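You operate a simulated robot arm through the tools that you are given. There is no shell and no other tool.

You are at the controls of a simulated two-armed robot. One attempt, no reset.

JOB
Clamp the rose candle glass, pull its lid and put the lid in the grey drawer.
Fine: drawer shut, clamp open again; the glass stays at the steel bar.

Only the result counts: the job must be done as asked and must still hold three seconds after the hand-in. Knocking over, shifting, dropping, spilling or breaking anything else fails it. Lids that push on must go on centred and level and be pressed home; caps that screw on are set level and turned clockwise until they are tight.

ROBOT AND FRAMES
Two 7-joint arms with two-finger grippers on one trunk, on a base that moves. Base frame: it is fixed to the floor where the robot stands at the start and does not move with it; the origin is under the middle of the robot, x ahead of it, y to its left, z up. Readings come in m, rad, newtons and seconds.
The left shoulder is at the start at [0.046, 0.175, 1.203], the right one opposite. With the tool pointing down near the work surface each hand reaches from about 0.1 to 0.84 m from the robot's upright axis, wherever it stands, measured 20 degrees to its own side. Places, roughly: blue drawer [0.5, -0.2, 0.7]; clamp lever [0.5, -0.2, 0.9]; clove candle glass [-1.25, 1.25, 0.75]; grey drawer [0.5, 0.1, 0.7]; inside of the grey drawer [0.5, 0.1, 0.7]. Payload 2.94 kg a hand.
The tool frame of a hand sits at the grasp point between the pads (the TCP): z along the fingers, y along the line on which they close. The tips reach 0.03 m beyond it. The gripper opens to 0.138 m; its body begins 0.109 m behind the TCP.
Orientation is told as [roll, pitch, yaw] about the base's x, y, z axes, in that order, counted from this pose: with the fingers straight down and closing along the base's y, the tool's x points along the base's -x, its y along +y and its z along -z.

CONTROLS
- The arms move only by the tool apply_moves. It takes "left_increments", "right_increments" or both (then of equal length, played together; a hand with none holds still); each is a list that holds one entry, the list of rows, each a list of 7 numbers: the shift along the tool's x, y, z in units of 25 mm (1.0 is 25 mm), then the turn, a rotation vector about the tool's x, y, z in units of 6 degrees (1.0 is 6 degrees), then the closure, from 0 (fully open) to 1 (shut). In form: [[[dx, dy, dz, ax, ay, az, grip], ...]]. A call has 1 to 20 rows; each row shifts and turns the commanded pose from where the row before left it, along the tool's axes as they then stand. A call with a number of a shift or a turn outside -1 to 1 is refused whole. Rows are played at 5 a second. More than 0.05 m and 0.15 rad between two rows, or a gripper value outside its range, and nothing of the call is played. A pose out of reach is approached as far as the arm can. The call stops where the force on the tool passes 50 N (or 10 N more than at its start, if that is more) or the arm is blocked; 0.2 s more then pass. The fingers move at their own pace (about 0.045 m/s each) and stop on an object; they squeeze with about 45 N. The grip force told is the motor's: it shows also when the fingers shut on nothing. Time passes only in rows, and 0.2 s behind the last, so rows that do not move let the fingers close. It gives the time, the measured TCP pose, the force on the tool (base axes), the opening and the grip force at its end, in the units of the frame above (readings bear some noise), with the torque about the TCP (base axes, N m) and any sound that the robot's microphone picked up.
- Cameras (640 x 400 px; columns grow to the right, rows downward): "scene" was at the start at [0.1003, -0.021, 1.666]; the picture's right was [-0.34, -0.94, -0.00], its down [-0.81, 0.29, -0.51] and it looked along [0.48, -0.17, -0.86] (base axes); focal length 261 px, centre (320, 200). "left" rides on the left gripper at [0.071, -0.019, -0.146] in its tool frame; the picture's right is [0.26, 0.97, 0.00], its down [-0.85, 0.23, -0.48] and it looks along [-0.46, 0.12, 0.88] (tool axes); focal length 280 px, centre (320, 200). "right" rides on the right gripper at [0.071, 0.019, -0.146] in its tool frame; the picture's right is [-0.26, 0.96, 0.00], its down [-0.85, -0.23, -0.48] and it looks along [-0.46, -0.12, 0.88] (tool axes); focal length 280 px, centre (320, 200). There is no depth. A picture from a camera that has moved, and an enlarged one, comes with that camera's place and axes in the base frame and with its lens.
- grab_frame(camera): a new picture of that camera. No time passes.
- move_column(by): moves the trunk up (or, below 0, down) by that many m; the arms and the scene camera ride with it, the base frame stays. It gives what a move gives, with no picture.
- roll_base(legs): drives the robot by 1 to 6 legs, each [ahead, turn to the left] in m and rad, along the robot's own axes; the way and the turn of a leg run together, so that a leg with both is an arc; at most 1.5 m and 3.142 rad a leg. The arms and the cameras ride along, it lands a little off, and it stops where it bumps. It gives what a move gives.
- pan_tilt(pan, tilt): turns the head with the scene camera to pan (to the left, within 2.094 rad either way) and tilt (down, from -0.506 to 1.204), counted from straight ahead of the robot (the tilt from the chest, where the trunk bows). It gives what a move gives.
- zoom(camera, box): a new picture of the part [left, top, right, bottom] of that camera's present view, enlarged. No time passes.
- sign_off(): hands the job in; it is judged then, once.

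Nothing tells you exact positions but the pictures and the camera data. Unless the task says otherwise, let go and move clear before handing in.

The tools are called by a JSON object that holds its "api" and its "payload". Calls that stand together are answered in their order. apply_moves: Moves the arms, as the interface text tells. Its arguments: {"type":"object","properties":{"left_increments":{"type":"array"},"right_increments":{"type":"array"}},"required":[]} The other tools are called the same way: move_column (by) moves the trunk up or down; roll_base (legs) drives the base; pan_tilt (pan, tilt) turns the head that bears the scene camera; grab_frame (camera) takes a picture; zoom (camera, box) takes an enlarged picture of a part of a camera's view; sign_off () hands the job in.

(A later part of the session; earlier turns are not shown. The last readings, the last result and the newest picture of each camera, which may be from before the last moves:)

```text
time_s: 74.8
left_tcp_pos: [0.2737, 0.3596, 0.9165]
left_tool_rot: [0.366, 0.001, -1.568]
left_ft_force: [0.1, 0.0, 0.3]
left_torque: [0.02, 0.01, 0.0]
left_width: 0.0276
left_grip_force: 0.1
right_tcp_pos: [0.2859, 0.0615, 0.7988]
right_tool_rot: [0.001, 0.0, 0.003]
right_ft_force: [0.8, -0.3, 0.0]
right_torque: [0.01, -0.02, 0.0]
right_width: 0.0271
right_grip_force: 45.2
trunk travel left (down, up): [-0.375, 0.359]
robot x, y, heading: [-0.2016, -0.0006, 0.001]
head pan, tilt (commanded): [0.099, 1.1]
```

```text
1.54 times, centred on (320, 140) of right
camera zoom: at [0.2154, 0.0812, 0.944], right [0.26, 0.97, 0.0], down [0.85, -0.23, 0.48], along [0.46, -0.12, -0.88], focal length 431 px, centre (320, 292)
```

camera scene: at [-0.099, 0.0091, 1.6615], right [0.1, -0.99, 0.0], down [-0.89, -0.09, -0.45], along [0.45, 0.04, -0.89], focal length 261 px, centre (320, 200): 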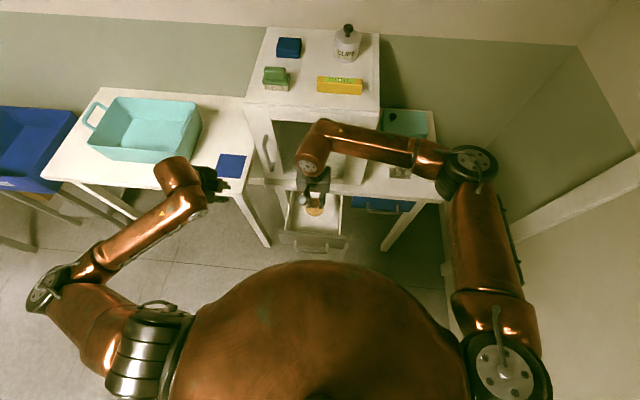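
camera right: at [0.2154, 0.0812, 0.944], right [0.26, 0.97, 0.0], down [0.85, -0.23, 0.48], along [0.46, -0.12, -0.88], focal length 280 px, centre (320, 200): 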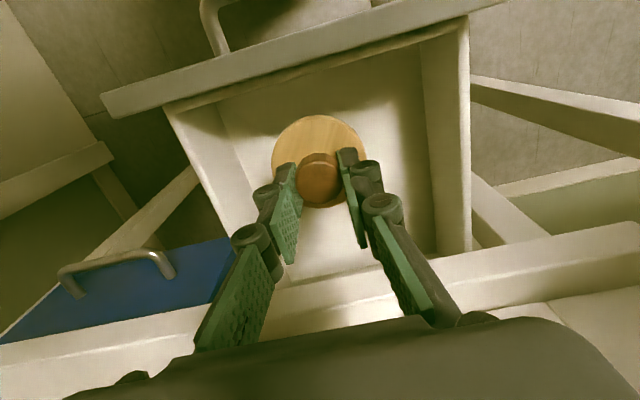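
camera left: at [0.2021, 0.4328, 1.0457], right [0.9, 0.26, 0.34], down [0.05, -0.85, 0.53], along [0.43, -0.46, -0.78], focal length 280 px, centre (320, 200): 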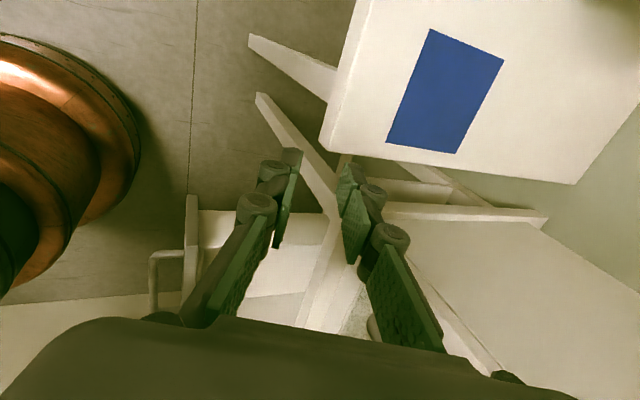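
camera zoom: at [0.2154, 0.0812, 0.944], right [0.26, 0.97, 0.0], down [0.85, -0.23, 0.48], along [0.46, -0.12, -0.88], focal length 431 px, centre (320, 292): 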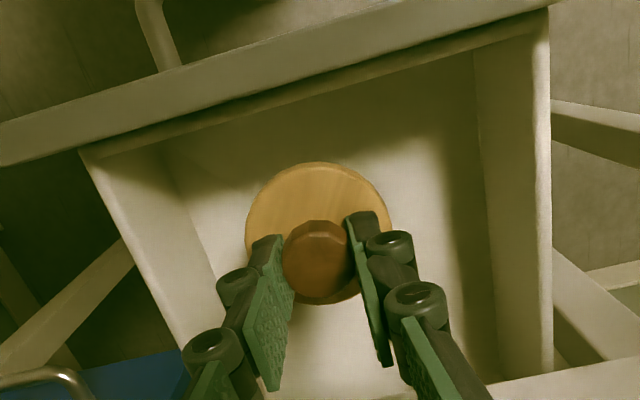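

The drawer floor looks to be at z ≈ 0.655, so I expect the lid to touch with the TCP near 0.705. I'll lower to about 0.73 first.

{"api": "apply_moves", "payload": {"right_increments": [[[0, 0, 0.9, 0, 0, 0, 1], [0, 0, 0.9, 0, 0, 0, 1], [0, 0, 0.9, 0, 0, 0, 1]]]}}

{"api": "grab_frame", "payload": {"camera": "right"}}

{"api": "zoom", "payload": {"camera": "scene", "box": [270, 160, 370, 260]}}

```text
time_s: 75.6
left_tcp_pos: [0.2744, 0.3601, 0.9166]
left_tool_rot: [0.364, 0.0, -1.567]
left_ft_force: [0.4, 0.6, -0.2]
left_torque: [-0.03, 0.04, 0.0]
left_width: 0.0276
left_grip_force: 0.0
right_tcp_pos: [0.287, 0.0619, 0.7318]
right_tool_rot: [0.001, 0.001, 0.004]
right_ft_force: [0.1, -0.5, 0.1]
right_torque: [-0.04, 0.01, -0.02]
right_width: 0.0272
right_grip_force: 45.0
trunk travel left (down, up): [-0.375, 0.359]
robot x, y, heading: [-0.2004, -0.0001, 0.002]
head pan, tilt (commanded): [0.099, 1.1]
```

```text
taken
camera right: at [0.216, 0.0801, 0.8771], right [0.26, 0.97, 0.0], down [0.85, -0.23, 0.48], along [0.46, -0.12, -0.88], focal length 280 px, centre (320, 200)
```

right: 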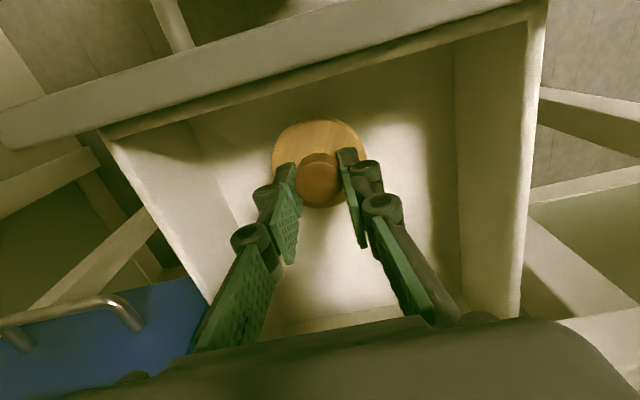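

```text
4.00 times, centred on (320, 210) of scene
camera zoom: at [-0.099, 0.009, 1.6615], right [0.1, -0.99, 0.0], down [-0.89, -0.09, -0.45], along [0.45, 0.04, -0.89], focal length 1046 px, centre (320, 160)
```

zoom: 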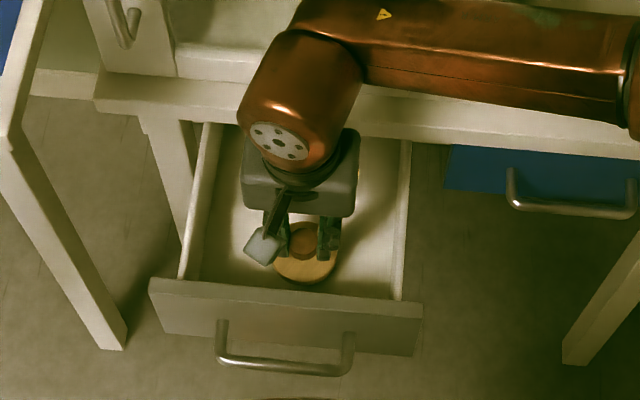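

There is still no contact. I'll lower slowly until the lid touches the drawer floor.

{"api": "apply_moves", "payload": {"right_increments": [[[0, 0, 0.2, 0, 0, 0, 1], [0, 0, 0.2, 0, 0, 0, 1], [0, 0, 0.2, 0, 0, 0, 1]]]}}

{"api": "grab_frame", "payload": {"camera": "right"}}

```text
time_s: 76.4
left_tcp_pos: [0.2742, 0.3607, 0.9185]
left_tool_rot: [0.367, 0.0, -1.569]
left_ft_force: [0.4, 1.0, 0.2]
left_torque: [0.0, 0.0, -0.01]
left_width: 0.0278
left_grip_force: 0.1
right_tcp_pos: [0.2865, 0.0632, 0.7191]
right_tool_rot: [0.001, 0.0, 0.002]
right_ft_force: [-0.6, -1.1, -0.7]
right_torque: [0.02, -0.01, 0.0]
right_width: 0.0272
right_grip_force: 44.7
trunk travel left (down, up): [-0.375, 0.359]
robot x, y, heading: [-0.201, 0.002, -0.003]
head pan, tilt (commanded): [0.099, 1.1]
```

```text
taken
camera right: at [0.2176, 0.0822, 0.8641], right [0.26, 0.97, 0.0], down [0.85, -0.23, 0.48], along [0.46, -0.12, -0.88], focal length 280 px, centre (320, 200)
```

right: 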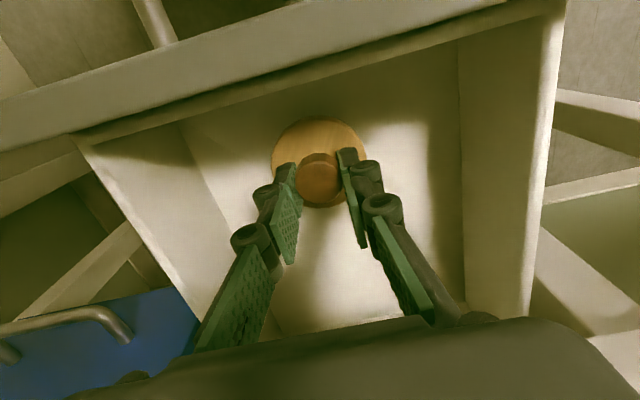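

{"api": "apply_moves", "payload": {"right_increments": [[[0, 0, 0.16, 0, 0, 0, 1], [0, 0, 0.16, 0, 0, 0, 1], [0, 0, 0.16, 0, 0, 0, 1]]]}}

```text
time_s: 77.2
left_tcp_pos: [0.2721, 0.3603, 0.9181]
left_tool_rot: [0.366, 0.001, -1.569]
left_ft_force: [0.5, 0.0, 0.3]
left_torque: [0.02, 0.01, -0.01]
left_width: 0.0274
left_grip_force: 0.0
right_tcp_pos: [0.2926, 0.0638, 0.7151]
right_tool_rot: [0.002, -0.004, -0.003]
right_ft_force: [-0.9, -7.6, 25.3]
right_torque: [-0.26, 0.19, 0.07]
right_width: 0.0272
right_grip_force: 44.9
trunk travel left (down, up): [-0.375, 0.359]
robot x, y, heading: [-0.1986, 0.0009, -0.007]
head pan, tilt (commanded): [0.099, 1.1]
stopped in row 3 (right hand): the force on the tool passed its limit at 54 N (the readings are from after the stop); the commanded pose is now the measured one
```

The lid touched down at TCP z ≈ 0.715, which matches the floor height. I'll ease off slightly and check the picture before releasing.

{"api": "apply_moves", "payload": {"right_increments": [[[0, 0, -0.04, 0, 0, 0, 1], [0, 0, 0, 0, 0, 0, 1]]]}}

{"api": "grab_frame", "payload": {"camera": "right"}}

{"api": "zoom", "payload": {"camera": "scene", "box": [270, 160, 370, 260]}}

```text
time_s: 77.8
left_tcp_pos: [0.2716, 0.3595, 0.9182]
left_tool_rot: [0.369, 0.001, -1.57]
left_ft_force: [0.1, 0.0, -0.5]
left_torque: [0.01, -0.01, 0.01]
left_width: 0.0278
left_grip_force: 0.1
right_tcp_pos: [0.29, 0.0637, 0.714]
right_tool_rot: [0.006, -0.006, 0.0]
right_ft_force: [0.9, -6.2, 28.4]
right_torque: [-0.16, 0.08, 0.04]
right_width: 0.0269
right_grip_force: 45.2
trunk travel left (down, up): [-0.375, 0.359]
robot x, y, heading: [-0.2002, 0.0008, 0.0]
head pan, tilt (commanded): [0.099, 1.1]
```

```text
taken
camera right: at [0.2196, 0.0824, 0.8592], right [0.26, 0.96, 0.0], down [0.85, -0.23, 0.48], along [0.46, -0.12, -0.88], focal length 280 px, centre (320, 200)
```

right: 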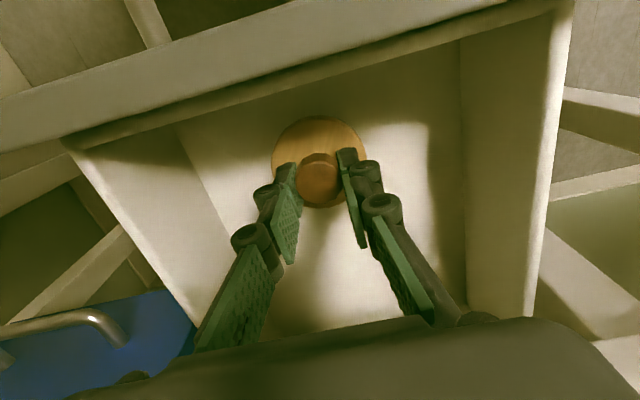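

```text
4.00 times, centred on (320, 210) of scene
camera zoom: at [-0.1016, 0.0079, 1.6618], right [0.1, -1.0, 0.0], down [-0.89, -0.09, -0.46], along [0.45, 0.05, -0.89], focal length 1046 px, centre (320, 160)
```

zoom: 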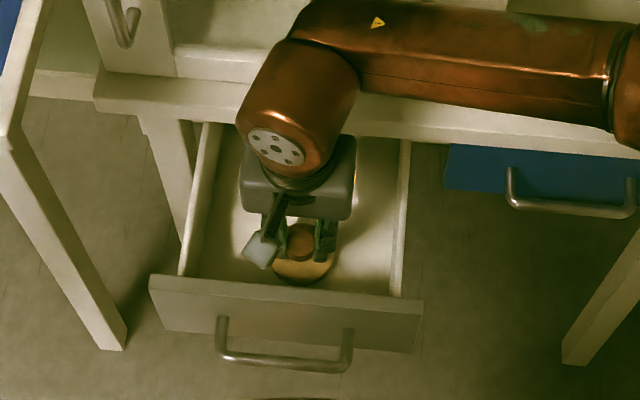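

{"api": "apply_moves", "payload": {"right_increments": [[[0, 0, -0.08, 0, 0, 0, 1], [0, 0, -0.04, 0, 0, 0, 1]]]}}

```text
time_s: 78.4
left_tcp_pos: [0.2728, 0.3597, 0.9172]
left_tool_rot: [0.368, -0.001, -1.569]
left_ft_force: [0.0, 0.6, 0.1]
left_torque: [0.01, 0.01, 0.0]
left_width: 0.0276
left_grip_force: 0.0
right_tcp_pos: [0.2895, 0.0653, 0.7143]
right_tool_rot: [0.002, -0.001, 0.0]
right_ft_force: [-0.4, -2.7, 8.3]
right_torque: [0.01, -0.05, -0.02]
right_width: 0.0273
right_grip_force: 45.5
trunk travel left (down, up): [-0.375, 0.359]
robot x, y, heading: [-0.1973, -0.0023, -0.0]
head pan, tilt (commanded): [0.099, 1.1]
```

The lid is resting lightly on the floor at 8 N. Opening the fingers now.

{"api": "apply_moves", "payload": {"right_increments": [[[0, 0, 0, 0, 0, 0, 0.9], [0, 0, 0, 0, 0, 0, 0.75], [0, 0, 0, 0, 0, 0, 0.6], [0, 0, 0, 0, 0, 0, 0.55], [0, 0, 0, 0, 0, 0, 0.55]]]}}

{"api": "grab_frame", "payload": {"camera": "right"}}

```text
time_s: 79.6
left_tcp_pos: [0.2726, 0.3612, 0.9163]
left_tool_rot: [0.365, 0.001, -1.571]
left_ft_force: [-0.3, 0.4, -0.3]
left_torque: [0.0, -0.03, 0.02]
left_width: 0.0277
left_grip_force: 0.1
right_tcp_pos: [0.291, 0.0643, 0.7154]
right_tool_rot: [0.003, -0.002, 0.001]
right_ft_force: [-0.5, 0.1, -0.1]
right_torque: [-0.04, -0.02, -0.01]
right_width: 0.0621
right_grip_force: 0.1
trunk travel left (down, up): [-0.375, 0.359]
robot x, y, heading: [-0.1978, -0.0023, -0.001]
head pan, tilt (commanded): [0.099, 1.1]
```

```text
taken
camera right: at [0.2199, 0.0834, 0.8607], right [0.26, 0.96, 0.0], down [0.85, -0.23, 0.48], along [0.46, -0.12, -0.88], focal length 280 px, centre (320, 200)
```

right: 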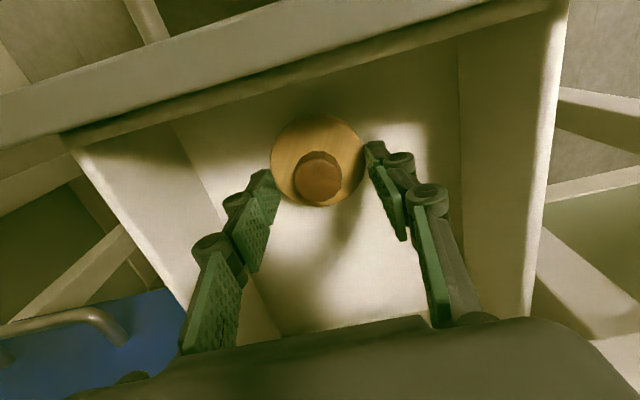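

The lid is released and sitting flat in the drawer. I'll raise the hand straight out.

{"api": "apply_moves", "payload": {"right_increments": [[[0, 0, -0.5, 0, 0, 0, 0.55], [0, 0, -1, 0, 0, 0, 0.55], [0, 0, -1, 0, 0, 0, 0.55], [0, 0, -1, 0, 0, 0, 0.55], [0, 0, -1, 0, 0, 0, 0.55], [0, 0, -1, 0, 0, 0, 0.55], [0, 0, -1, 0, 0, 0, 0.55], [0, 0, -1, 0, 0, 0, 0.55], [0, 0, -1, 0, 0, 0, 0.55], [0, 0, -1, 0, 0, 0, 0.55], [0, 0, -1, 0, 0, 0, 0.55], [0, 0, -1, 0, 0, 0, 0.55], [0, 0, -1, 0, 0, 0, 0.55]]]}}

{"api": "grab_frame", "payload": {"camera": "right"}}

{"api": "grab_frame", "payload": {"camera": "scene"}}

```text
time_s: 82.4
left_tcp_pos: [0.273, 0.3594, 0.9187]
left_tool_rot: [0.366, 0.0, -1.571]
left_ft_force: [0.1, 0.1, -0.3]
left_torque: [-0.01, -0.01, 0.01]
left_width: 0.0275
left_grip_force: 0.0
right_tcp_pos: [0.2885, 0.0641, 1.0314]
right_tool_rot: [0.001, 0.0, 0.001]
right_ft_force: [0.3, 0.6, 0.0]
right_torque: [0.0, -0.01, 0.01]
right_width: 0.0621
right_grip_force: 0.1
trunk travel left (down, up): [-0.375, 0.359]
robot x, y, heading: [-0.1943, -0.0003, 0.001]
head pan, tilt (commanded): [0.099, 1.1]
```

```text
taken
camera right: at [0.2189, 0.0821, 1.1754], right [0.26, 0.96, 0.0], down [0.85, -0.23, 0.48], along [0.46, -0.12, -0.88], focal length 280 px, centre (320, 200)
```

right: 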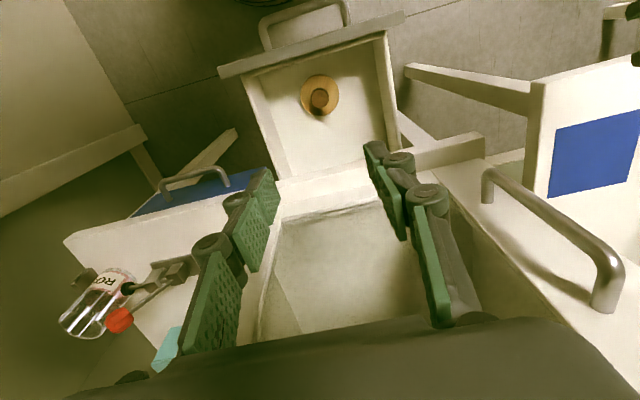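

```text
taken
camera scene: at [-0.1, 0.0089, 1.6616], right [0.1, -1.0, 0.0], down [-0.89, -0.09, -0.45], along [0.45, 0.04, -0.89], focal length 261 px, centre (320, 200)
```

scene: 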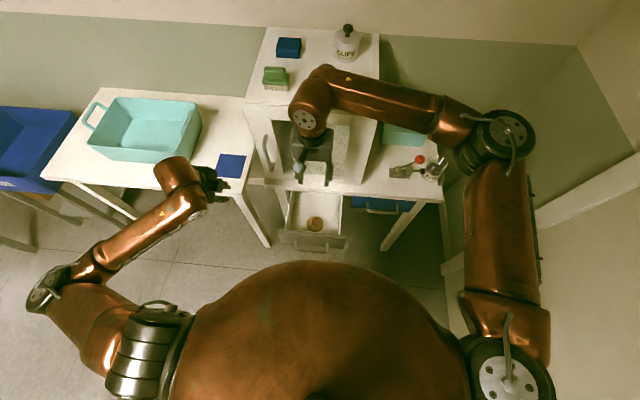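

The lid sits in the drawer with room all round. Next I'll close the drawer with the left hand, which reached the handle well before. First the right hand moves away to the right.

{"api": "apply_moves", "payload": {"right_increments": [[[0, -1, 0, 0, 0, 0, 0.55], [0, -1, 0, 0, 0, 0, 0.55], [0, -1, 0, 0, 0, 0, 0.55], [0, -1, 0, 0, 0, 0, 0.55], [0, -1, 0, 0, 0, 0, 0.55], [0, -1, 0, 0, 0, 0, 0.55], [0, -1, 0, 0, 0, 0, 0.55], [0, -1, 0, 0, 0, 0, 0.55], [0, -1, 0, 0, 0, 0, 0.55], [0, -1, 0, 0, 0, 0, 0.55], [0, -1, -0.5, 0, 0, 0, 0.55], [0, -1, -0.5, 0, 0, 0, 0.55], [0, -1, -0.5, 0, 0, 0, 0.55], [0, -1, -0.5, 0, 0, 0, 0.55]]]}}

{"api": "grab_frame", "payload": {"camera": "scene"}}

{"api": "zoom", "payload": {"camera": "scene", "box": [250, 160, 380, 260]}}

```text
time_s: 85.4
left_tcp_pos: [0.2727, 0.3594, 0.9165]
left_tool_rot: [0.368, 0.001, -1.571]
left_ft_force: [0.1, 0.2, 0.4]
left_torque: [0.02, -0.03, 0.04]
left_width: 0.0275
left_grip_force: 0.1
right_tcp_pos: [0.29, -0.2885, 1.0801]
right_tool_rot: [0.002, -0.003, 0.0]
right_ft_force: [0.3, -0.2, -0.8]
right_torque: [0.02, -0.04, -0.03]
right_width: 0.0624
right_grip_force: 0.0
trunk travel left (down, up): [-0.375, 0.359]
robot x, y, heading: [-0.2026, 0.0014, -0.001]
head pan, tilt (commanded): [0.099, 1.1]
```

```text
taken
camera scene: at [-0.1, 0.0075, 1.6616], right [0.1, -1.0, 0.0], down [-0.89, -0.09, -0.45], along [0.45, 0.05, -0.89], focal length 261 px, centre (320, 200)
```

scene: 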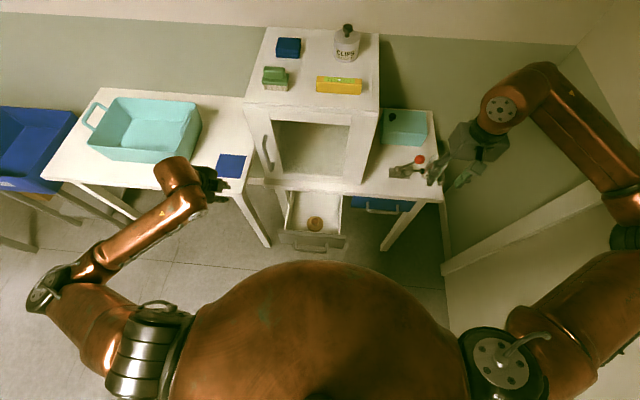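

```text
4.00 times, centred on (315, 210) of scene
camera zoom: at [-0.1, 0.0075, 1.6616], right [0.1, -1.0, 0.0], down [-0.89, -0.09, -0.45], along [0.45, 0.05, -0.89], focal length 1046 px, centre (340, 160)
```

zoom: 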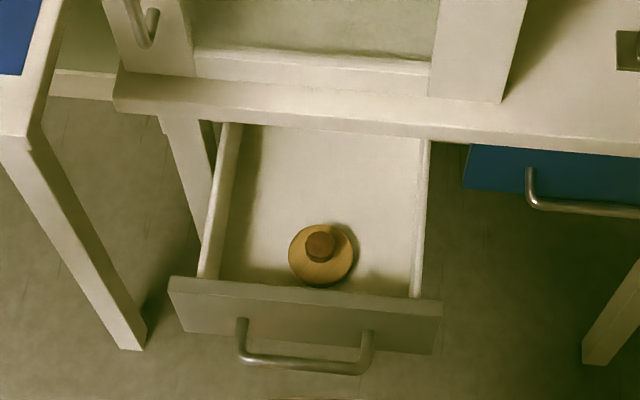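

The drawer and lid are unchanged. I'll bring the left hand in low from the left toward the handle, using the pose range that worked before.

{"api": "apply_moves", "payload": {"left_increments": [[[-0.8, -0.421, 0.359, 0, 0, 0, 0.8], [-0.8, -0.421, 0.359, 0, 0, 0, 0.8], [-0.8, -0.421, 0.359, 0, 0, 0, 0.8], [-0.8, -0.421, 0.359, 0, 0, 0, 0.8], [-0.8, -0.421, 0.359, 0, 0, 0, 0.8], [-0.8, -0.421, 0.359, 0, 0, 0, 0.8], [-0.8, -0.421, 0.359, 0, 0, 0, 0.8], [-0.8, -0.421, 0.359, 0, 0, 0, 0.8]]]}}

{"api": "grab_frame", "payload": {"camera": "scene"}}

{"api": "grab_frame", "payload": {"camera": "left"}}

```text
time_s: 87.2
left_tcp_pos: [0.2214, 0.1999, 0.8201]
left_tool_rot: [0.367, 0.0, -1.569]
left_ft_force: [-0.4, -0.5, -0.7]
left_torque: [0.02, 0.01, 0.01]
left_width: 0.0275
left_grip_force: 0.0
right_tcp_pos: [0.2907, -0.2888, 1.0802]
right_tool_rot: [0.002, -0.002, 0.001]
right_ft_force: [-0.9, 1.0, 0.7]
right_torque: [0.01, -0.02, -0.01]
right_width: 0.0619
right_grip_force: 0.0
trunk travel left (down, up): [-0.375, 0.359]
robot x, y, heading: [-0.2023, -0.0041, 0.006]
head pan, tilt (commanded): [0.099, 1.1]
```

```text
taken
camera scene: at [-0.0994, 0.0078, 1.6616], right [0.1, -1.0, 0.0], down [-0.89, -0.09, -0.45], along [0.45, 0.05, -0.89], focal length 261 px, centre (320, 200)
```

scene: 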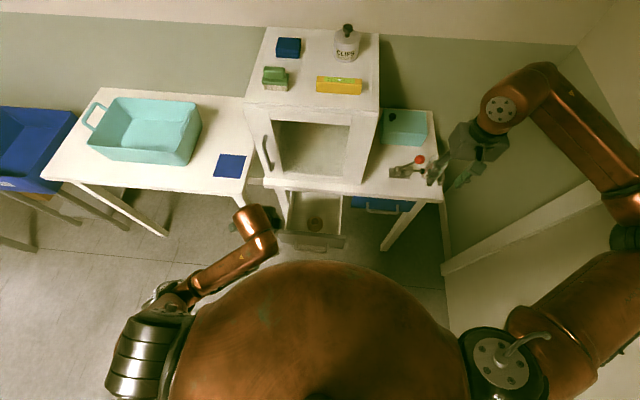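

```text
taken
camera left: at [0.1498, 0.2699, 0.9495], right [0.9, 0.26, 0.35], down [0.05, -0.85, 0.53], along [0.43, -0.46, -0.78], focal length 280 px, centre (320, 200)
```

left: 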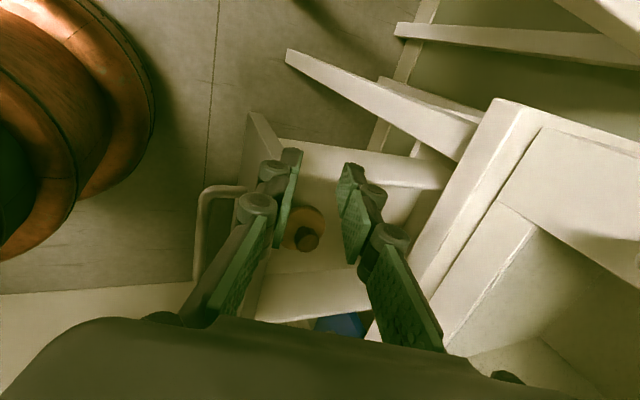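

Reachable and clear. I'll move closer, above the handle.

{"api": "apply_moves", "payload": {"left_increments": [[[-0.88, -0.438, 0.004, 0, 0, 0, 0.8], [-0.88, -0.438, 0.004, 0, 0, 0, 0.8], [-0.88, -0.438, 0.004, 0, 0, 0, 0.8], [-0.88, -0.438, 0.004, 0, 0, 0, 0.8], [-0.88, -0.438, 0.004, 0, 0, 0, 0.8]]]}}

{"api": "grab_frame", "payload": {"camera": "left"}}

{"api": "zoom", "payload": {"camera": "left", "box": [160, 60, 420, 260]}}

```text
time_s: 88.4
left_tcp_pos: [0.1709, 0.0904, 0.7984]
left_tool_rot: [0.367, 0.0, -1.569]
left_ft_force: [-0.9, 0.3, 0.4]
left_torque: [0.02, 0.01, 0.02]
left_width: 0.0276
left_grip_force: 0.2
right_tcp_pos: [0.2899, -0.2877, 1.0796]
right_tool_rot: [0.002, -0.002, -0.001]
right_ft_force: [-0.6, -0.2, 0.7]
right_torque: [0.0, -0.02, -0.02]
right_width: 0.0619
right_grip_force: 0.0
trunk travel left (down, up): [-0.375, 0.359]
robot x, y, heading: [-0.1987, 0.0017, -0.0]
head pan, tilt (commanded): [0.099, 1.1]
```

```text
taken
camera left: at [0.1013, 0.1621, 0.928], right [0.9, 0.26, 0.35], down [0.05, -0.85, 0.53], along [0.43, -0.46, -0.78], focal length 280 px, centre (320, 200)
```

left: 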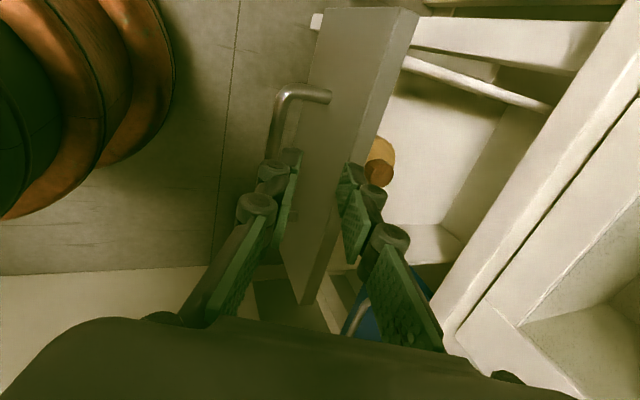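

```text
2.00 times, centred on (290, 160) of left
camera zoom: at [0.1013, 0.1621, 0.928], right [0.9, 0.26, 0.35], down [0.05, -0.85, 0.53], along [0.43, -0.46, -0.78], focal length 561 px, centre (380, 280)
```

zoom: 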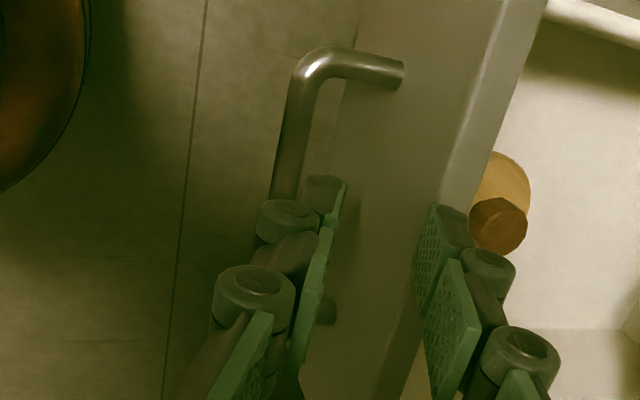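

The bar is at x ≈ 0.167, the same spot where I released it. I'll move to just above it with the fingers straddling it.

{"api": "apply_moves", "payload": {"left_increments": [[[-0.18, -0.37, 0.31, 0, 0, 0, 0.8], [-0.18, -0.37, 0.31, 0, 0, 0, 0.8], [-0.18, -0.37, 0.31, 0, 0, 0, 0.8], [-0.18, -0.37, 0.31, 0, 0, 0, 0.8]]]}}

{"api": "zoom", "payload": {"camera": "left", "box": [200, 40, 420, 230]}}

```text
time_s: 89.4
left_tcp_pos: [0.1469, 0.0719, 0.7572]
left_tool_rot: [0.366, 0.001, -1.571]
left_ft_force: [0.2, 0.2, 0.1]
left_torque: [-0.03, 0.02, 0.02]
left_width: 0.0278
left_grip_force: 0.1
right_tcp_pos: [0.2905, -0.2886, 1.0792]
right_tool_rot: [0.002, 0.0, 0.0]
right_ft_force: [0.2, -0.2, 0.9]
right_torque: [0.02, 0.04, 0.01]
right_width: 0.0623
right_grip_force: 0.2
trunk travel left (down, up): [-0.375, 0.359]
robot x, y, heading: [-0.1958, -0.0007, -0.001]
head pan, tilt (commanded): [0.099, 1.1]
```

```text
2.11 times, centred on (310, 135) of left
camera zoom: at [0.0754, 0.1436, 0.8866], right [0.9, 0.26, 0.35], down [0.05, -0.85, 0.53], along [0.43, -0.46, -0.78], focal length 590 px, centre (341, 337)
```

zoom: 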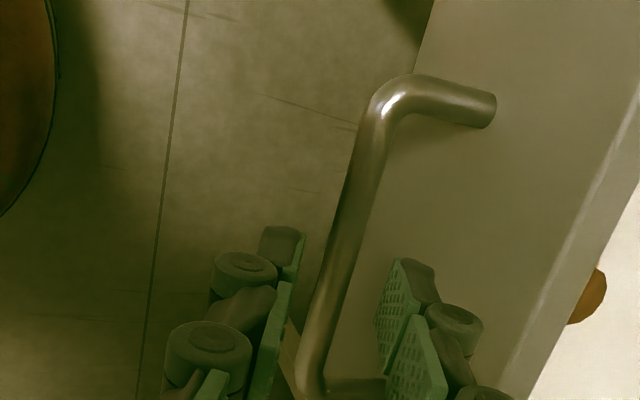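

The bar is centred between the fingers. I'll slide down around it and close.

{"api": "apply_moves", "payload": {"left_increments": [[[0, 0.02, 0.5, 0, 0, 0, 0.8], [0, 0.02, 0.5, 0, 0, 0, 0.8], [0, 0.02, 0.6, 0, 0, 0, 0.8], [0, 0, 0, 0, 0, 0, 1], [0, 0, 0, 0, 0, 0, 1], [0, 0, 0, 0, 0, 0, 1]]]}}

{"api": "zoom", "payload": {"camera": "left", "box": [200, 40, 420, 230]}}

```text
time_s: 90.8
left_tcp_pos: [0.1616, 0.0715, 0.7204]
left_tool_rot: [0.364, -0.001, -1.569]
left_ft_force: [-0.2, -0.2, -3.6]
left_torque: [-0.24, 0.0, 0.3]
left_width: 0.011
left_grip_force: 38.6
right_tcp_pos: [0.2905, -0.2888, 1.0791]
right_tool_rot: [0.001, -0.001, 0.001]
right_ft_force: [-0.2, 0.1, -0.6]
right_torque: [-0.01, 0.0, 0.02]
right_width: 0.0621
right_grip_force: 0.1
trunk travel left (down, up): [-0.375, 0.359]
robot x, y, heading: [-0.2002, -0.0007, 0.0]
head pan, tilt (commanded): [0.099, 1.1]
```

```text
2.11 times, centred on (310, 135) of left
camera zoom: at [0.0912, 0.1429, 0.8503], right [0.9, 0.26, 0.34], down [0.05, -0.85, 0.53], along [0.43, -0.46, -0.78], focal length 590 px, centre (341, 337)
```

zoom: 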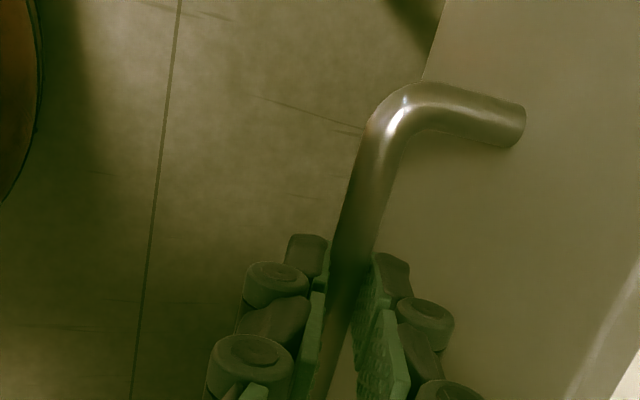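

The handle is gripped again. I'll push the drawer in gently along +x.

{"api": "apply_moves", "payload": {"left_increments": [[[0, 0.25, 0.096, 0, 0, 0, 1], [0, 0.4, 0.153, 0, 0, 0, 1], [0, 0.467, 0.179, 0, 0, 0, 1], [0, 0.467, 0.179, 0, 0, 0, 1], [0, 0.467, 0.179, 0, 0, 0, 1], [0, 0.467, 0.179, 0, 0, 0, 1], [0, 0.467, 0.179, 0, 0, 0, 1], [0, 0.467, 0.179, 0, 0, 0, 1], [0, 0.467, 0.179, 0, 0, 0, 1], [0, 0.467, 0.179, 0, 0, 0, 1], [0, 0.467, 0.179, 0, 0, 0, 1], [0, 0.467, 0.179, 0, 0, 0, 1]]]}}

{"api": "grab_frame", "payload": {"camera": "left"}}

{"api": "grab_frame", "payload": {"camera": "scene"}}

```text
time_s: 93.4
left_tcp_pos: [0.308, 0.0718, 0.7211]
left_tool_rot: [0.367, 0.001, -1.573]
left_ft_force: [1.0, -14.8, 2.9]
left_torque: [0.01, -0.01, 0.49]
left_width: 0.0114
left_grip_force: 38.4
right_tcp_pos: [0.2897, -0.2899, 1.0794]
right_tool_rot: [0.004, -0.002, -0.001]
right_ft_force: [0.2, -0.1, 0.6]
right_torque: [0.03, 0.0, -0.01]
right_width: 0.0623
right_grip_force: 0.1
trunk travel left (down, up): [-0.375, 0.359]
robot x, y, heading: [-0.1972, 0.0026, -0.002]
head pan, tilt (commanded): [0.099, 1.1]
```

```text
taken
camera left: at [0.2365, 0.143, 0.8501], right [0.9, 0.26, 0.35], down [0.04, -0.85, 0.53], along [0.43, -0.46, -0.78], focal length 280 px, centre (320, 200)
```

left: 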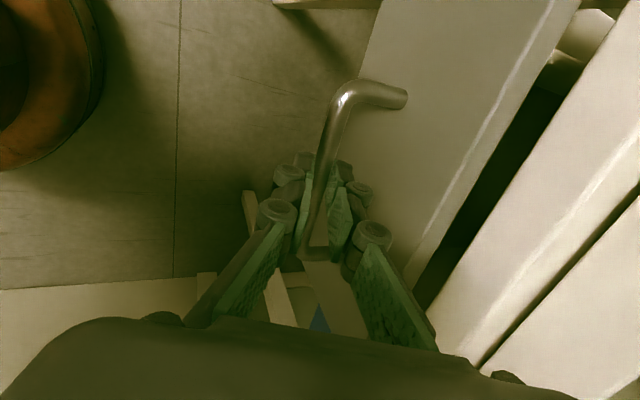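

```text
taken
camera scene: at [-0.0994, 0.0062, 1.6616], right [0.1, -1.0, 0.0], down [-0.89, -0.09, -0.45], along [0.45, 0.05, -0.89], focal length 261 px, centre (320, 200)
```

scene: 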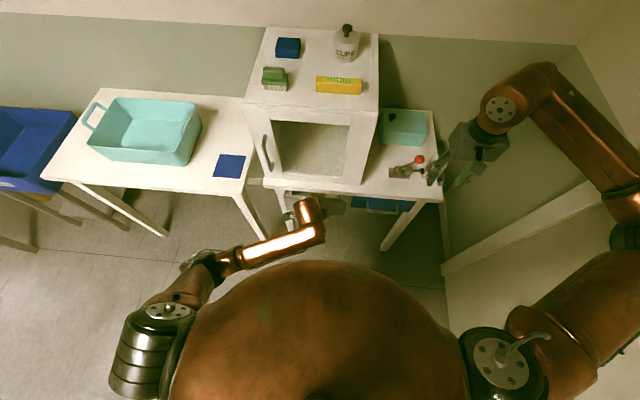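

The drawer is nearly shut, about 4 cm to go. I'll relieve the small side load and push on in smaller steps.

{"api": "apply_moves", "payload": {"left_increments": [[[-0.06, 0.467, 0.179, 0, 0, 0, 1], [0, 0.467, 0.179, 0, 0, 0, 1], [0, 0.35, 0.134, 0, 0, 0, 1]]]}}

{"api": "grab_frame", "payload": {"camera": "left"}}

```text
time_s: 94.2
left_tcp_pos: [0.3426, 0.0704, 0.7208]
left_tool_rot: [0.371, 0.002, -1.568]
left_ft_force: [5.2, 1.7, 17.9]
left_torque: [-0.19, -0.2, 0.3]
left_width: 0.011
left_grip_force: 38.7
right_tcp_pos: [0.2898, -0.2883, 1.08]
right_tool_rot: [0.0, -0.002, 0.001]
right_ft_force: [0.9, 1.4, -0.3]
right_torque: [-0.03, 0.05, 0.0]
right_width: 0.0619
right_grip_force: 0.1
trunk travel left (down, up): [-0.375, 0.359]
robot x, y, heading: [-0.2002, -0.0004, 0.0]
head pan, tilt (commanded): [0.099, 1.1]
```

```text
taken
camera left: at [0.2706, 0.1422, 0.8499], right [0.9, 0.27, 0.35], down [0.05, -0.85, 0.53], along [0.44, -0.46, -0.78], focal length 280 px, centre (320, 200)
```

left: 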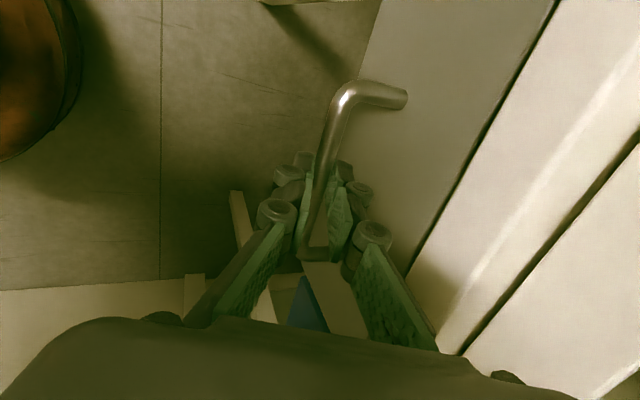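

Almost closed, with only a thin gap left. A few more millimetres.

{"api": "apply_moves", "payload": {"left_increments": [[[0, 0.17, 0.0, 0, 0, 0, 1], [0, 0.15, 0.057, 0, 0, 0, 1], [0, 0.15, 0.057, 0, 0, 0, 1]]]}}

{"api": "grab_frame", "payload": {"camera": "left"}}

```text
time_s: 95.0
left_tcp_pos: [0.3483, 0.0714, 0.7221]
left_tool_rot: [0.363, 0.002, -1.57]
left_ft_force: [-11.4, 5.1, 15.0]
left_torque: [0.47, 0.13, 0.62]
left_width: 0.011
left_grip_force: 38.2
right_tcp_pos: [0.2893, -0.288, 1.0806]
right_tool_rot: [0.003, -0.004, 0.0]
right_ft_force: [0.1, -0.1, 0.7]
right_torque: [0.01, 0.02, -0.01]
right_width: 0.0621
right_grip_force: 0.0
trunk travel left (down, up): [-0.375, 0.359]
robot x, y, heading: [-0.197, 0.0019, -0.003]
head pan, tilt (commanded): [0.099, 1.1]
```

```text
taken
camera left: at [0.2784, 0.1425, 0.8505], right [0.9, 0.26, 0.34], down [0.05, -0.85, 0.53], along [0.43, -0.46, -0.78], focal length 280 px, centre (320, 200)
```

left: 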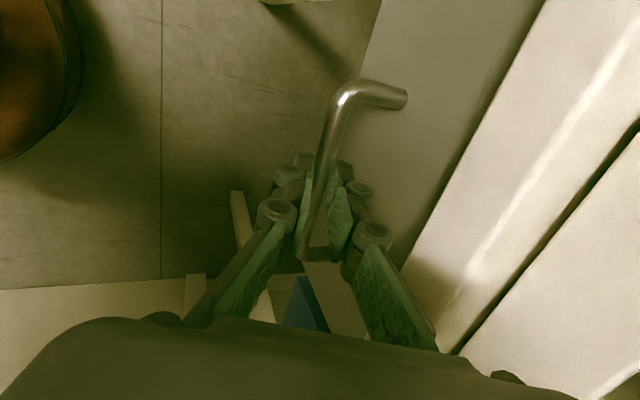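

The drawer seems to have met its stop. I'll press a few more millimetres to confirm.

{"api": "apply_moves", "payload": {"left_increments": [[[0, 0.12, 0.02, 0, 0, 0, 1], [0, 0.12, 0.02, 0, 0, 0, 1]]]}}

{"api": "zoom", "payload": {"camera": "left", "box": [320, 0, 640, 260]}}

{"api": "zoom", "payload": {"camera": "scene", "box": [260, 150, 440, 260]}}

```text
time_s: 95.7
left_tcp_pos: [0.3509, 0.0715, 0.7207]
left_tool_rot: [0.353, 0.001, -1.57]
left_ft_force: [-20.9, 6.0, 21.3]
left_torque: [0.2, 0.28, 0.58]
left_width: 0.011
left_grip_force: 38.3
right_tcp_pos: [0.2878, -0.2875, 1.0805]
right_tool_rot: [0.002, -0.003, 0.002]
right_ft_force: [0.1, 0.1, -0.3]
right_torque: [0.0, -0.01, -0.03]
right_width: 0.062
right_grip_force: 0.0
trunk travel left (down, up): [-0.375, 0.359]
robot x, y, heading: [-0.1994, 0.0026, 0.001]
head pan, tilt (commanded): [0.099, 1.1]
stopped in row 2 (left hand): the force on the tool passed its limit at 54 N (the readings are from after the stop); the commanded pose is now the measured one
```

```text
1.54 times, centred on (480, 130) of left
camera zoom: at [0.28, 0.1424, 0.8512], right [0.91, 0.26, 0.33], down [0.05, -0.85, 0.52], along [0.42, -0.46, -0.78], focal length 431 px, centre (74, 308)
```

zoom: 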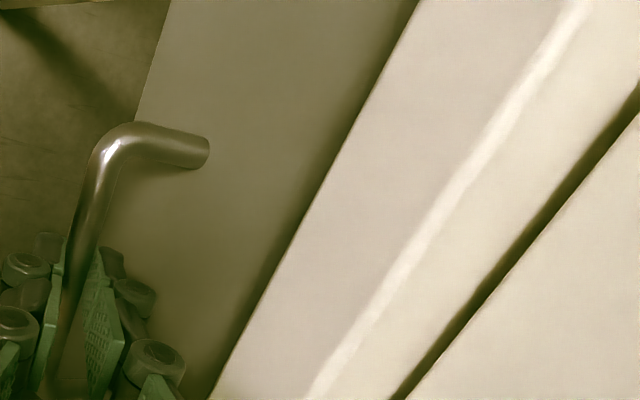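

```text
3.56 times, centred on (350, 205) of scene
camera zoom: at [-0.1034, 0.0085, 1.662], right [0.1, -0.99, 0.0], down [-0.89, -0.09, -0.46], along [0.45, 0.05, -0.89], focal length 930 px, centre (213, 182)
```

zoom: 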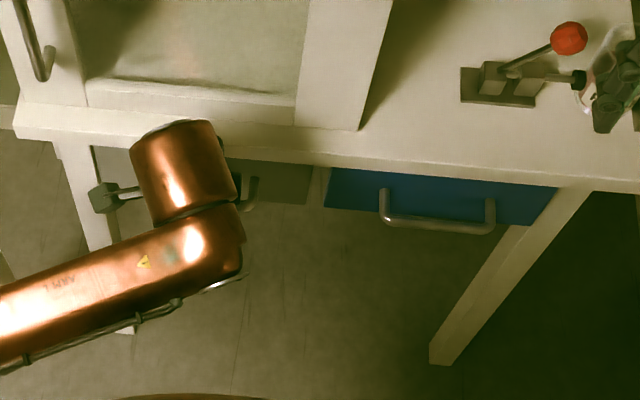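

The drawer is hard against its stop and flush. I'll release the handle and back out along the finger direction.

{"api": "apply_moves", "payload": {"left_increments": [[[0, 0, 0, 0, 0, 0, 0.82], [0, 0, 0, 0, 0, 0, 0.82], [0, 0, 0, 0, 0, 0, 0.82]]]}}

{"api": "zoom", "payload": {"camera": "left", "box": [200, 40, 420, 230]}}

```text
time_s: 96.5
left_tcp_pos: [0.3509, 0.0704, 0.7187]
left_tool_rot: [0.35, 0.003, -1.57]
left_ft_force: [-0.2, 0.3, -0.7]
left_torque: [-0.04, -0.02, 0.01]
left_width: 0.0249
left_grip_force: 0.1
right_tcp_pos: [0.2897, -0.2885, 1.0793]
right_tool_rot: [0.003, -0.001, 0.001]
right_ft_force: [-0.1, 0.1, -0.4]
right_torque: [-0.01, 0.04, 0.02]
right_width: 0.0621
right_grip_force: 0.1
trunk travel left (down, up): [-0.375, 0.359]
robot x, y, heading: [-0.1983, 0.0028, -0.003]
head pan, tilt (commanded): [0.099, 1.1]
```

```text
2.11 times, centred on (310, 135) of left
camera zoom: at [0.2827, 0.1419, 0.8493], right [0.91, 0.26, 0.33], down [0.05, -0.85, 0.52], along [0.42, -0.46, -0.78], focal length 590 px, centre (341, 337)
```

zoom: 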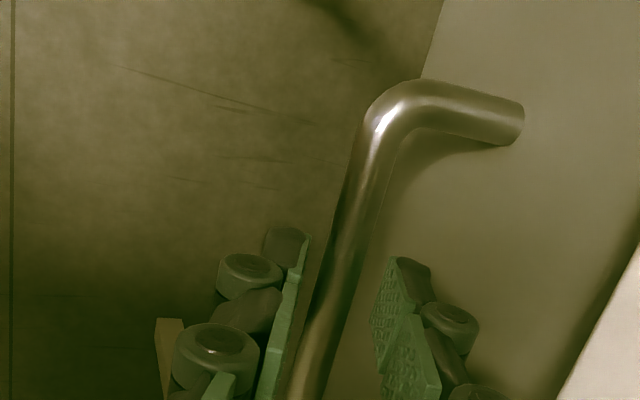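

The fingers are free of the bar. I'll centre a little and withdraw.

{"api": "apply_moves", "payload": {"left_increments": [[[0, -0.14, 0, 0, 0, 0, 0.82], [0, 0, -0.5, 0, 0, 0, 0.82], [0, 0, -0.5, 0, 0, 0, 0.82], [0, 0, -0.8, 0, 0, 0, 0.82], [0, 0, -1, 0, 0, 0, 0.82], [0, 0, -1, 0, 0, 0, 0.82], [0, 0, -1, 0, 0, 0, 0.82]]]}}

{"api": "grab_frame", "payload": {"camera": "left"}}

{"api": "zoom", "payload": {"camera": "scene", "box": [260, 150, 440, 260]}}

```text
time_s: 98.1
left_tcp_pos: [0.3068, 0.0694, 0.8275]
left_tool_rot: [0.351, 0.002, -1.572]
left_ft_force: [0.4, -0.1, -0.4]
left_torque: [0.01, 0.0, 0.0]
left_width: 0.025
left_grip_force: 0.0
right_tcp_pos: [0.2896, -0.2883, 1.0786]
right_tool_rot: [0.001, 0.0, 0.003]
right_ft_force: [-0.7, 0.1, -0.7]
right_torque: [0.0, -0.02, 0.0]
right_width: 0.0622
right_grip_force: 0.1
trunk travel left (down, up): [-0.375, 0.359]
robot x, y, heading: [-0.2012, -0.002, 0.005]
head pan, tilt (commanded): [0.099, 1.1]
```

```text
taken
camera left: at [0.2379, 0.1397, 0.9585], right [0.91, 0.26, 0.33], down [0.05, -0.85, 0.52], along [0.42, -0.46, -0.78], focal length 280 px, centre (320, 200)
```

left: 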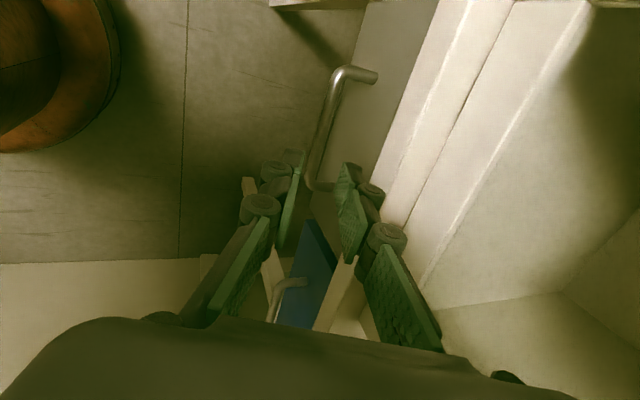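

```text
3.56 times, centred on (350, 205) of scene
camera zoom: at [-0.1001, 0.0079, 1.6616], right [0.1, -0.99, 0.0], down [-0.89, -0.09, -0.45], along [0.45, 0.05, -0.89], focal length 930 px, centre (213, 182)
```

zoom: 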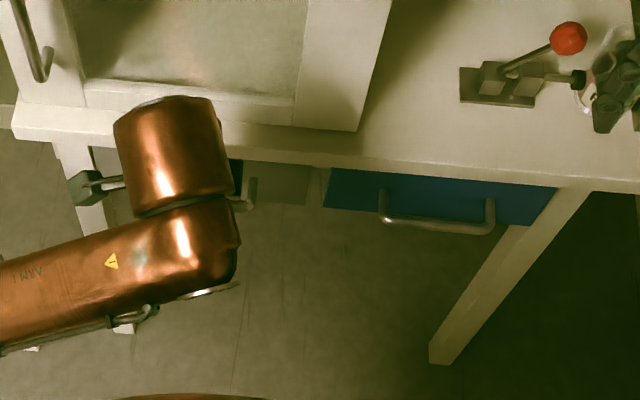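

The drawer looks flush. I'll raise the left arm clear and park it high on the left.

{"api": "apply_moves", "payload": {"left_increments": [[[0, 0.32, -0.94, 0, 0, 0, 0.82], [0, 0.32, -0.94, 0, 0, 0, 0.82], [0, 0.32, -0.94, 0, 0, 0, 0.82], [0, 0.32, -0.94, 0, 0, 0, 0.82], [0, 0.32, -0.94, 0, 0, 0, 0.82], [0, 0.32, -0.94, 0, 0, 0, 0.82], [0, 0.32, -0.94, 0, 0, 0, 0.82], [0, 0.32, -0.94, 0, 0, 0, 0.82], [0, 0.32, -0.94, 0, 0, 0, 0.82], [0, 0.32, -0.94, 0, 0, 0, 0.82], [0, 0.32, -0.94, 0, 0, 0, 0.82], [0, 0.32, -0.94, 0, 0, 0, 0.82], [0, 0.32, -0.94, 0, 0, 0, 0.82], [0, 0.32, -0.94, 0, 0, 0, 0.82], [0, 0.32, -0.94, 0, 0, 0, 0.82], [0, 0.32, -0.94, 0, 0, 0, 0.82]]]}}

{"api": "grab_frame", "payload": {"camera": "scene"}}

```text
time_s: 101.5
left_tcp_pos: [0.2959, 0.0699, 1.23]
left_tool_rot: [0.351, 0.004, -1.571]
left_ft_force: [-0.3, -0.7, 0.4]
left_torque: [0.0, -0.01, 0.01]
left_width: 0.0249
left_grip_force: 0.0
right_tcp_pos: [0.2892, -0.2885, 1.0801]
right_tool_rot: [0.001, -0.002, 0.001]
right_ft_force: [1.2, 0.0, -0.2]
right_torque: [0.02, 0.0, 0.02]
right_width: 0.0622
right_grip_force: 0.0
trunk travel left (down, up): [-0.375, 0.359]
robot x, y, heading: [-0.1992, -0.0011, -0.001]
head pan, tilt (commanded): [0.099, 1.1]
```

```text
taken
camera scene: at [-0.1004, 0.008, 1.6616], right [0.1, -0.99, 0.0], down [-0.89, -0.09, -0.45], along [0.45, 0.05, -0.89], focal length 261 px, centre (320, 200)
```

scene: 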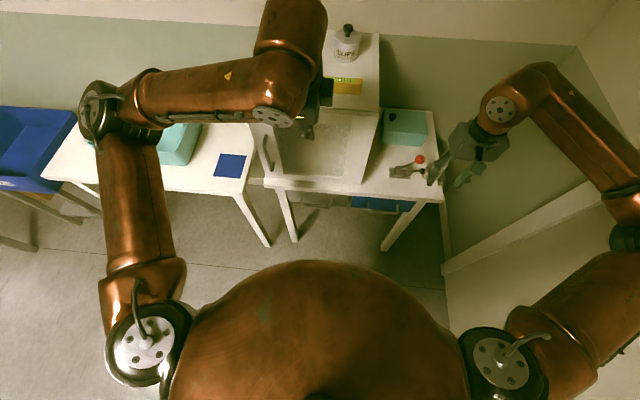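

{"api": "apply_moves", "payload": {"left_increments": [[[1, 0, 0, 0, 0, 0, 0.6], [1, 0, 0, 0, 0, 0, 0.4], [1, 0, 0, 0, 0, 0, 0.2], [1, 0, 0, 0, 0, 0, 0], [1, 0, 0, 0, 0, 0, 0], [1, 0, 0, 0, 0, 0, 0], [1, 0, 0, 0, 0, 0, 0], [1, 0, 0, 0, 0, 0, 0], [1, 0, 0, 0, 0, 0, 0], [1, 0, 0, 0, 0, 0, 0]]]}}

{"api": "zoom", "payload": {"camera": "scene", "box": [260, 130, 460, 255]}}

{"api": "grab_frame", "payload": {"camera": "right"}}

```text
time_s: 103.7
left_tcp_pos: [0.2948, 0.32, 1.2284]
left_tool_rot: [0.351, 0.002, -1.572]
left_ft_force: [0.0, 0.1, -0.4]
left_torque: [-0.02, -0.01, -0.05]
left_width: 0.1381
left_grip_force: 0.0
right_tcp_pos: [0.2895, -0.2878, 1.0794]
right_tool_rot: [0.001, -0.001, 0.002]
right_ft_force: [-0.7, -0.4, -0.2]
right_torque: [-0.02, 0.0, 0.02]
right_width: 0.0619
right_grip_force: 0.2
trunk travel left (down, up): [-0.375, 0.359]
robot x, y, heading: [-0.1977, 0.0006, 0.001]
head pan, tilt (commanded): [0.099, 1.1]
```

```text
3.20 times, centred on (360, 192) of scene
camera zoom: at [-0.1003, 0.0095, 1.6616], right [0.1, -0.99, 0.0], down [-0.89, -0.09, -0.45], along [0.45, 0.04, -0.89], focal length 837 px, centre (192, 224)
```

zoom: 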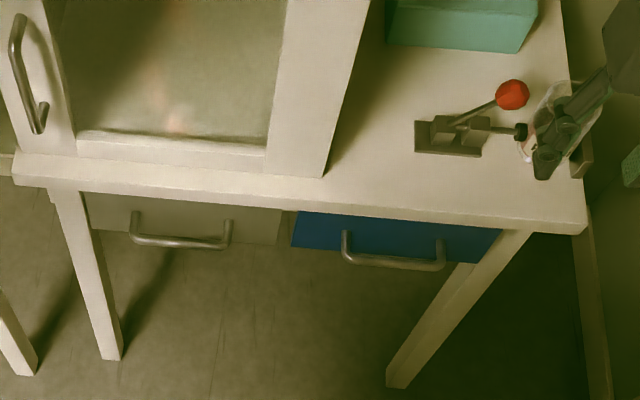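

```text
taken
camera right: at [0.2191, -0.2681, 1.2246], right [0.26, 0.97, 0.0], down [0.85, -0.23, 0.48], along [0.46, -0.12, -0.88], focal length 280 px, centre (320, 200)
```

right: 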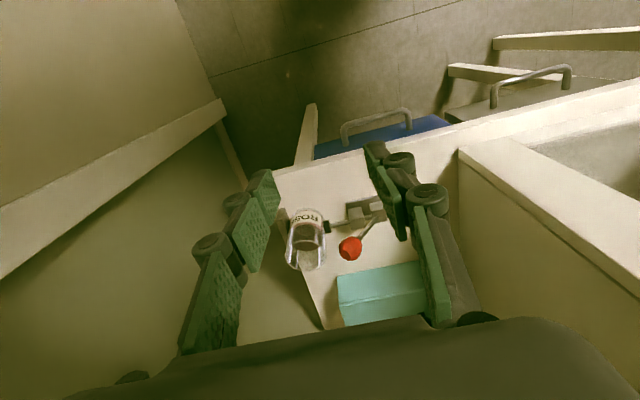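

The grey drawer is shut, with its handle in exactly the original picture position. The last part is opening the clamp: I'll close the right fingers and go above the gap between the glass rim and the red knob.

{"api": "apply_moves", "payload": {"right_increments": [[[-0.75, -0.14, 0, 0, 0, 0, 1], [-0.75, -0.14, 0, 0, 0, 0, 1], [-0.75, -0.14, 0, 0, 0, 0, 1], [-0.75, -0.14, 0, 0, 0, 0, 1], [-0.75, -0.14, 0, 0, 0, 0, 1], [-0.75, -0.14, 0, 0, 0, 0, 1], [-0.75, -0.14, 0, 0, 0, 0, 1], [-0.75, -0.14, 0, 0, 0, 0, 1], [-0.75, -0.14, 0, 0, 0, 0, 1], [-0.75, -0.14, 0, 0, 0, 0, 1]]]}}

{"api": "grab_frame", "payload": {"camera": "right"}}

{"api": "zoom", "payload": {"camera": "right", "box": [220, 60, 420, 220]}}

{"api": "zoom", "payload": {"camera": "scene", "box": [370, 110, 480, 200]}}

```text
time_s: 105.9
left_tcp_pos: [0.2956, 0.32, 1.229]
left_tool_rot: [0.351, 0.001, -1.572]
left_ft_force: [-0.2, 0.4, -1.6]
left_torque: [-0.02, 0.02, -0.02]
left_width: 0.138
left_grip_force: 0.1
right_tcp_pos: [0.4789, -0.3219, 1.0808]
right_tool_rot: [0.002, -0.003, 0.002]
right_ft_force: [-0.1, 1.2, -0.5]
right_torque: [0.02, 0.02, 0.0]
right_width: 0.0001
right_grip_force: 27.7
trunk travel left (down, up): [-0.375, 0.359]
robot x, y, heading: [-0.2007, 0.0004, -0.002]
head pan, tilt (commanded): [0.099, 1.1]
```

```text
taken
camera right: at [0.4072, -0.3035, 1.2249], right [0.26, 0.97, 0.0], down [0.85, -0.23, 0.48], along [0.46, -0.12, -0.88], focal length 280 px, centre (320, 200)
```

right: 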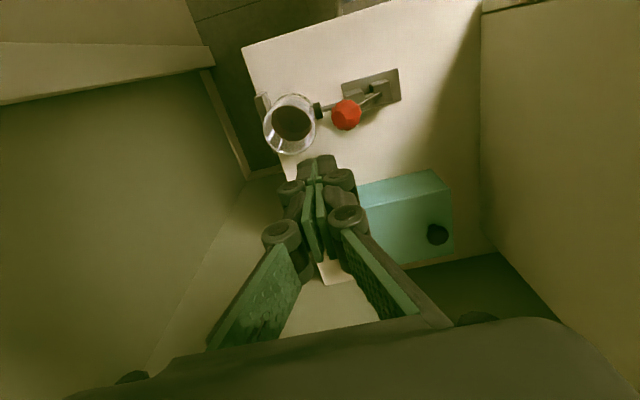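

```text
2.50 times, centred on (320, 140) of right
camera zoom: at [0.4072, -0.3035, 1.2249], right [0.26, 0.97, 0.0], down [0.85, -0.23, 0.48], along [0.46, -0.12, -0.88], focal length 701 px, centre (320, 350)
```

zoom: 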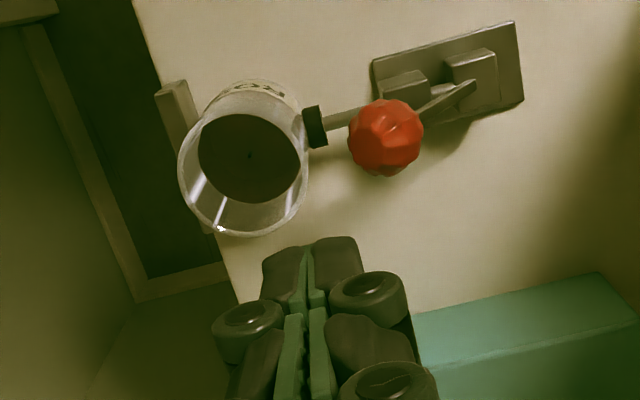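

```text
4.44 times, centred on (425, 155) of scene
camera zoom: at [-0.0992, 0.0088, 1.6615], right [0.1, -0.99, 0.0], down [-0.89, -0.09, -0.45], along [0.45, 0.05, -0.89], focal length 1162 px, centre (-147, 400)
```

zoom: 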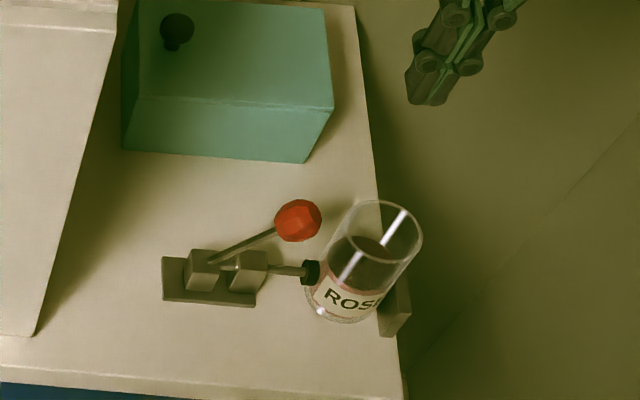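

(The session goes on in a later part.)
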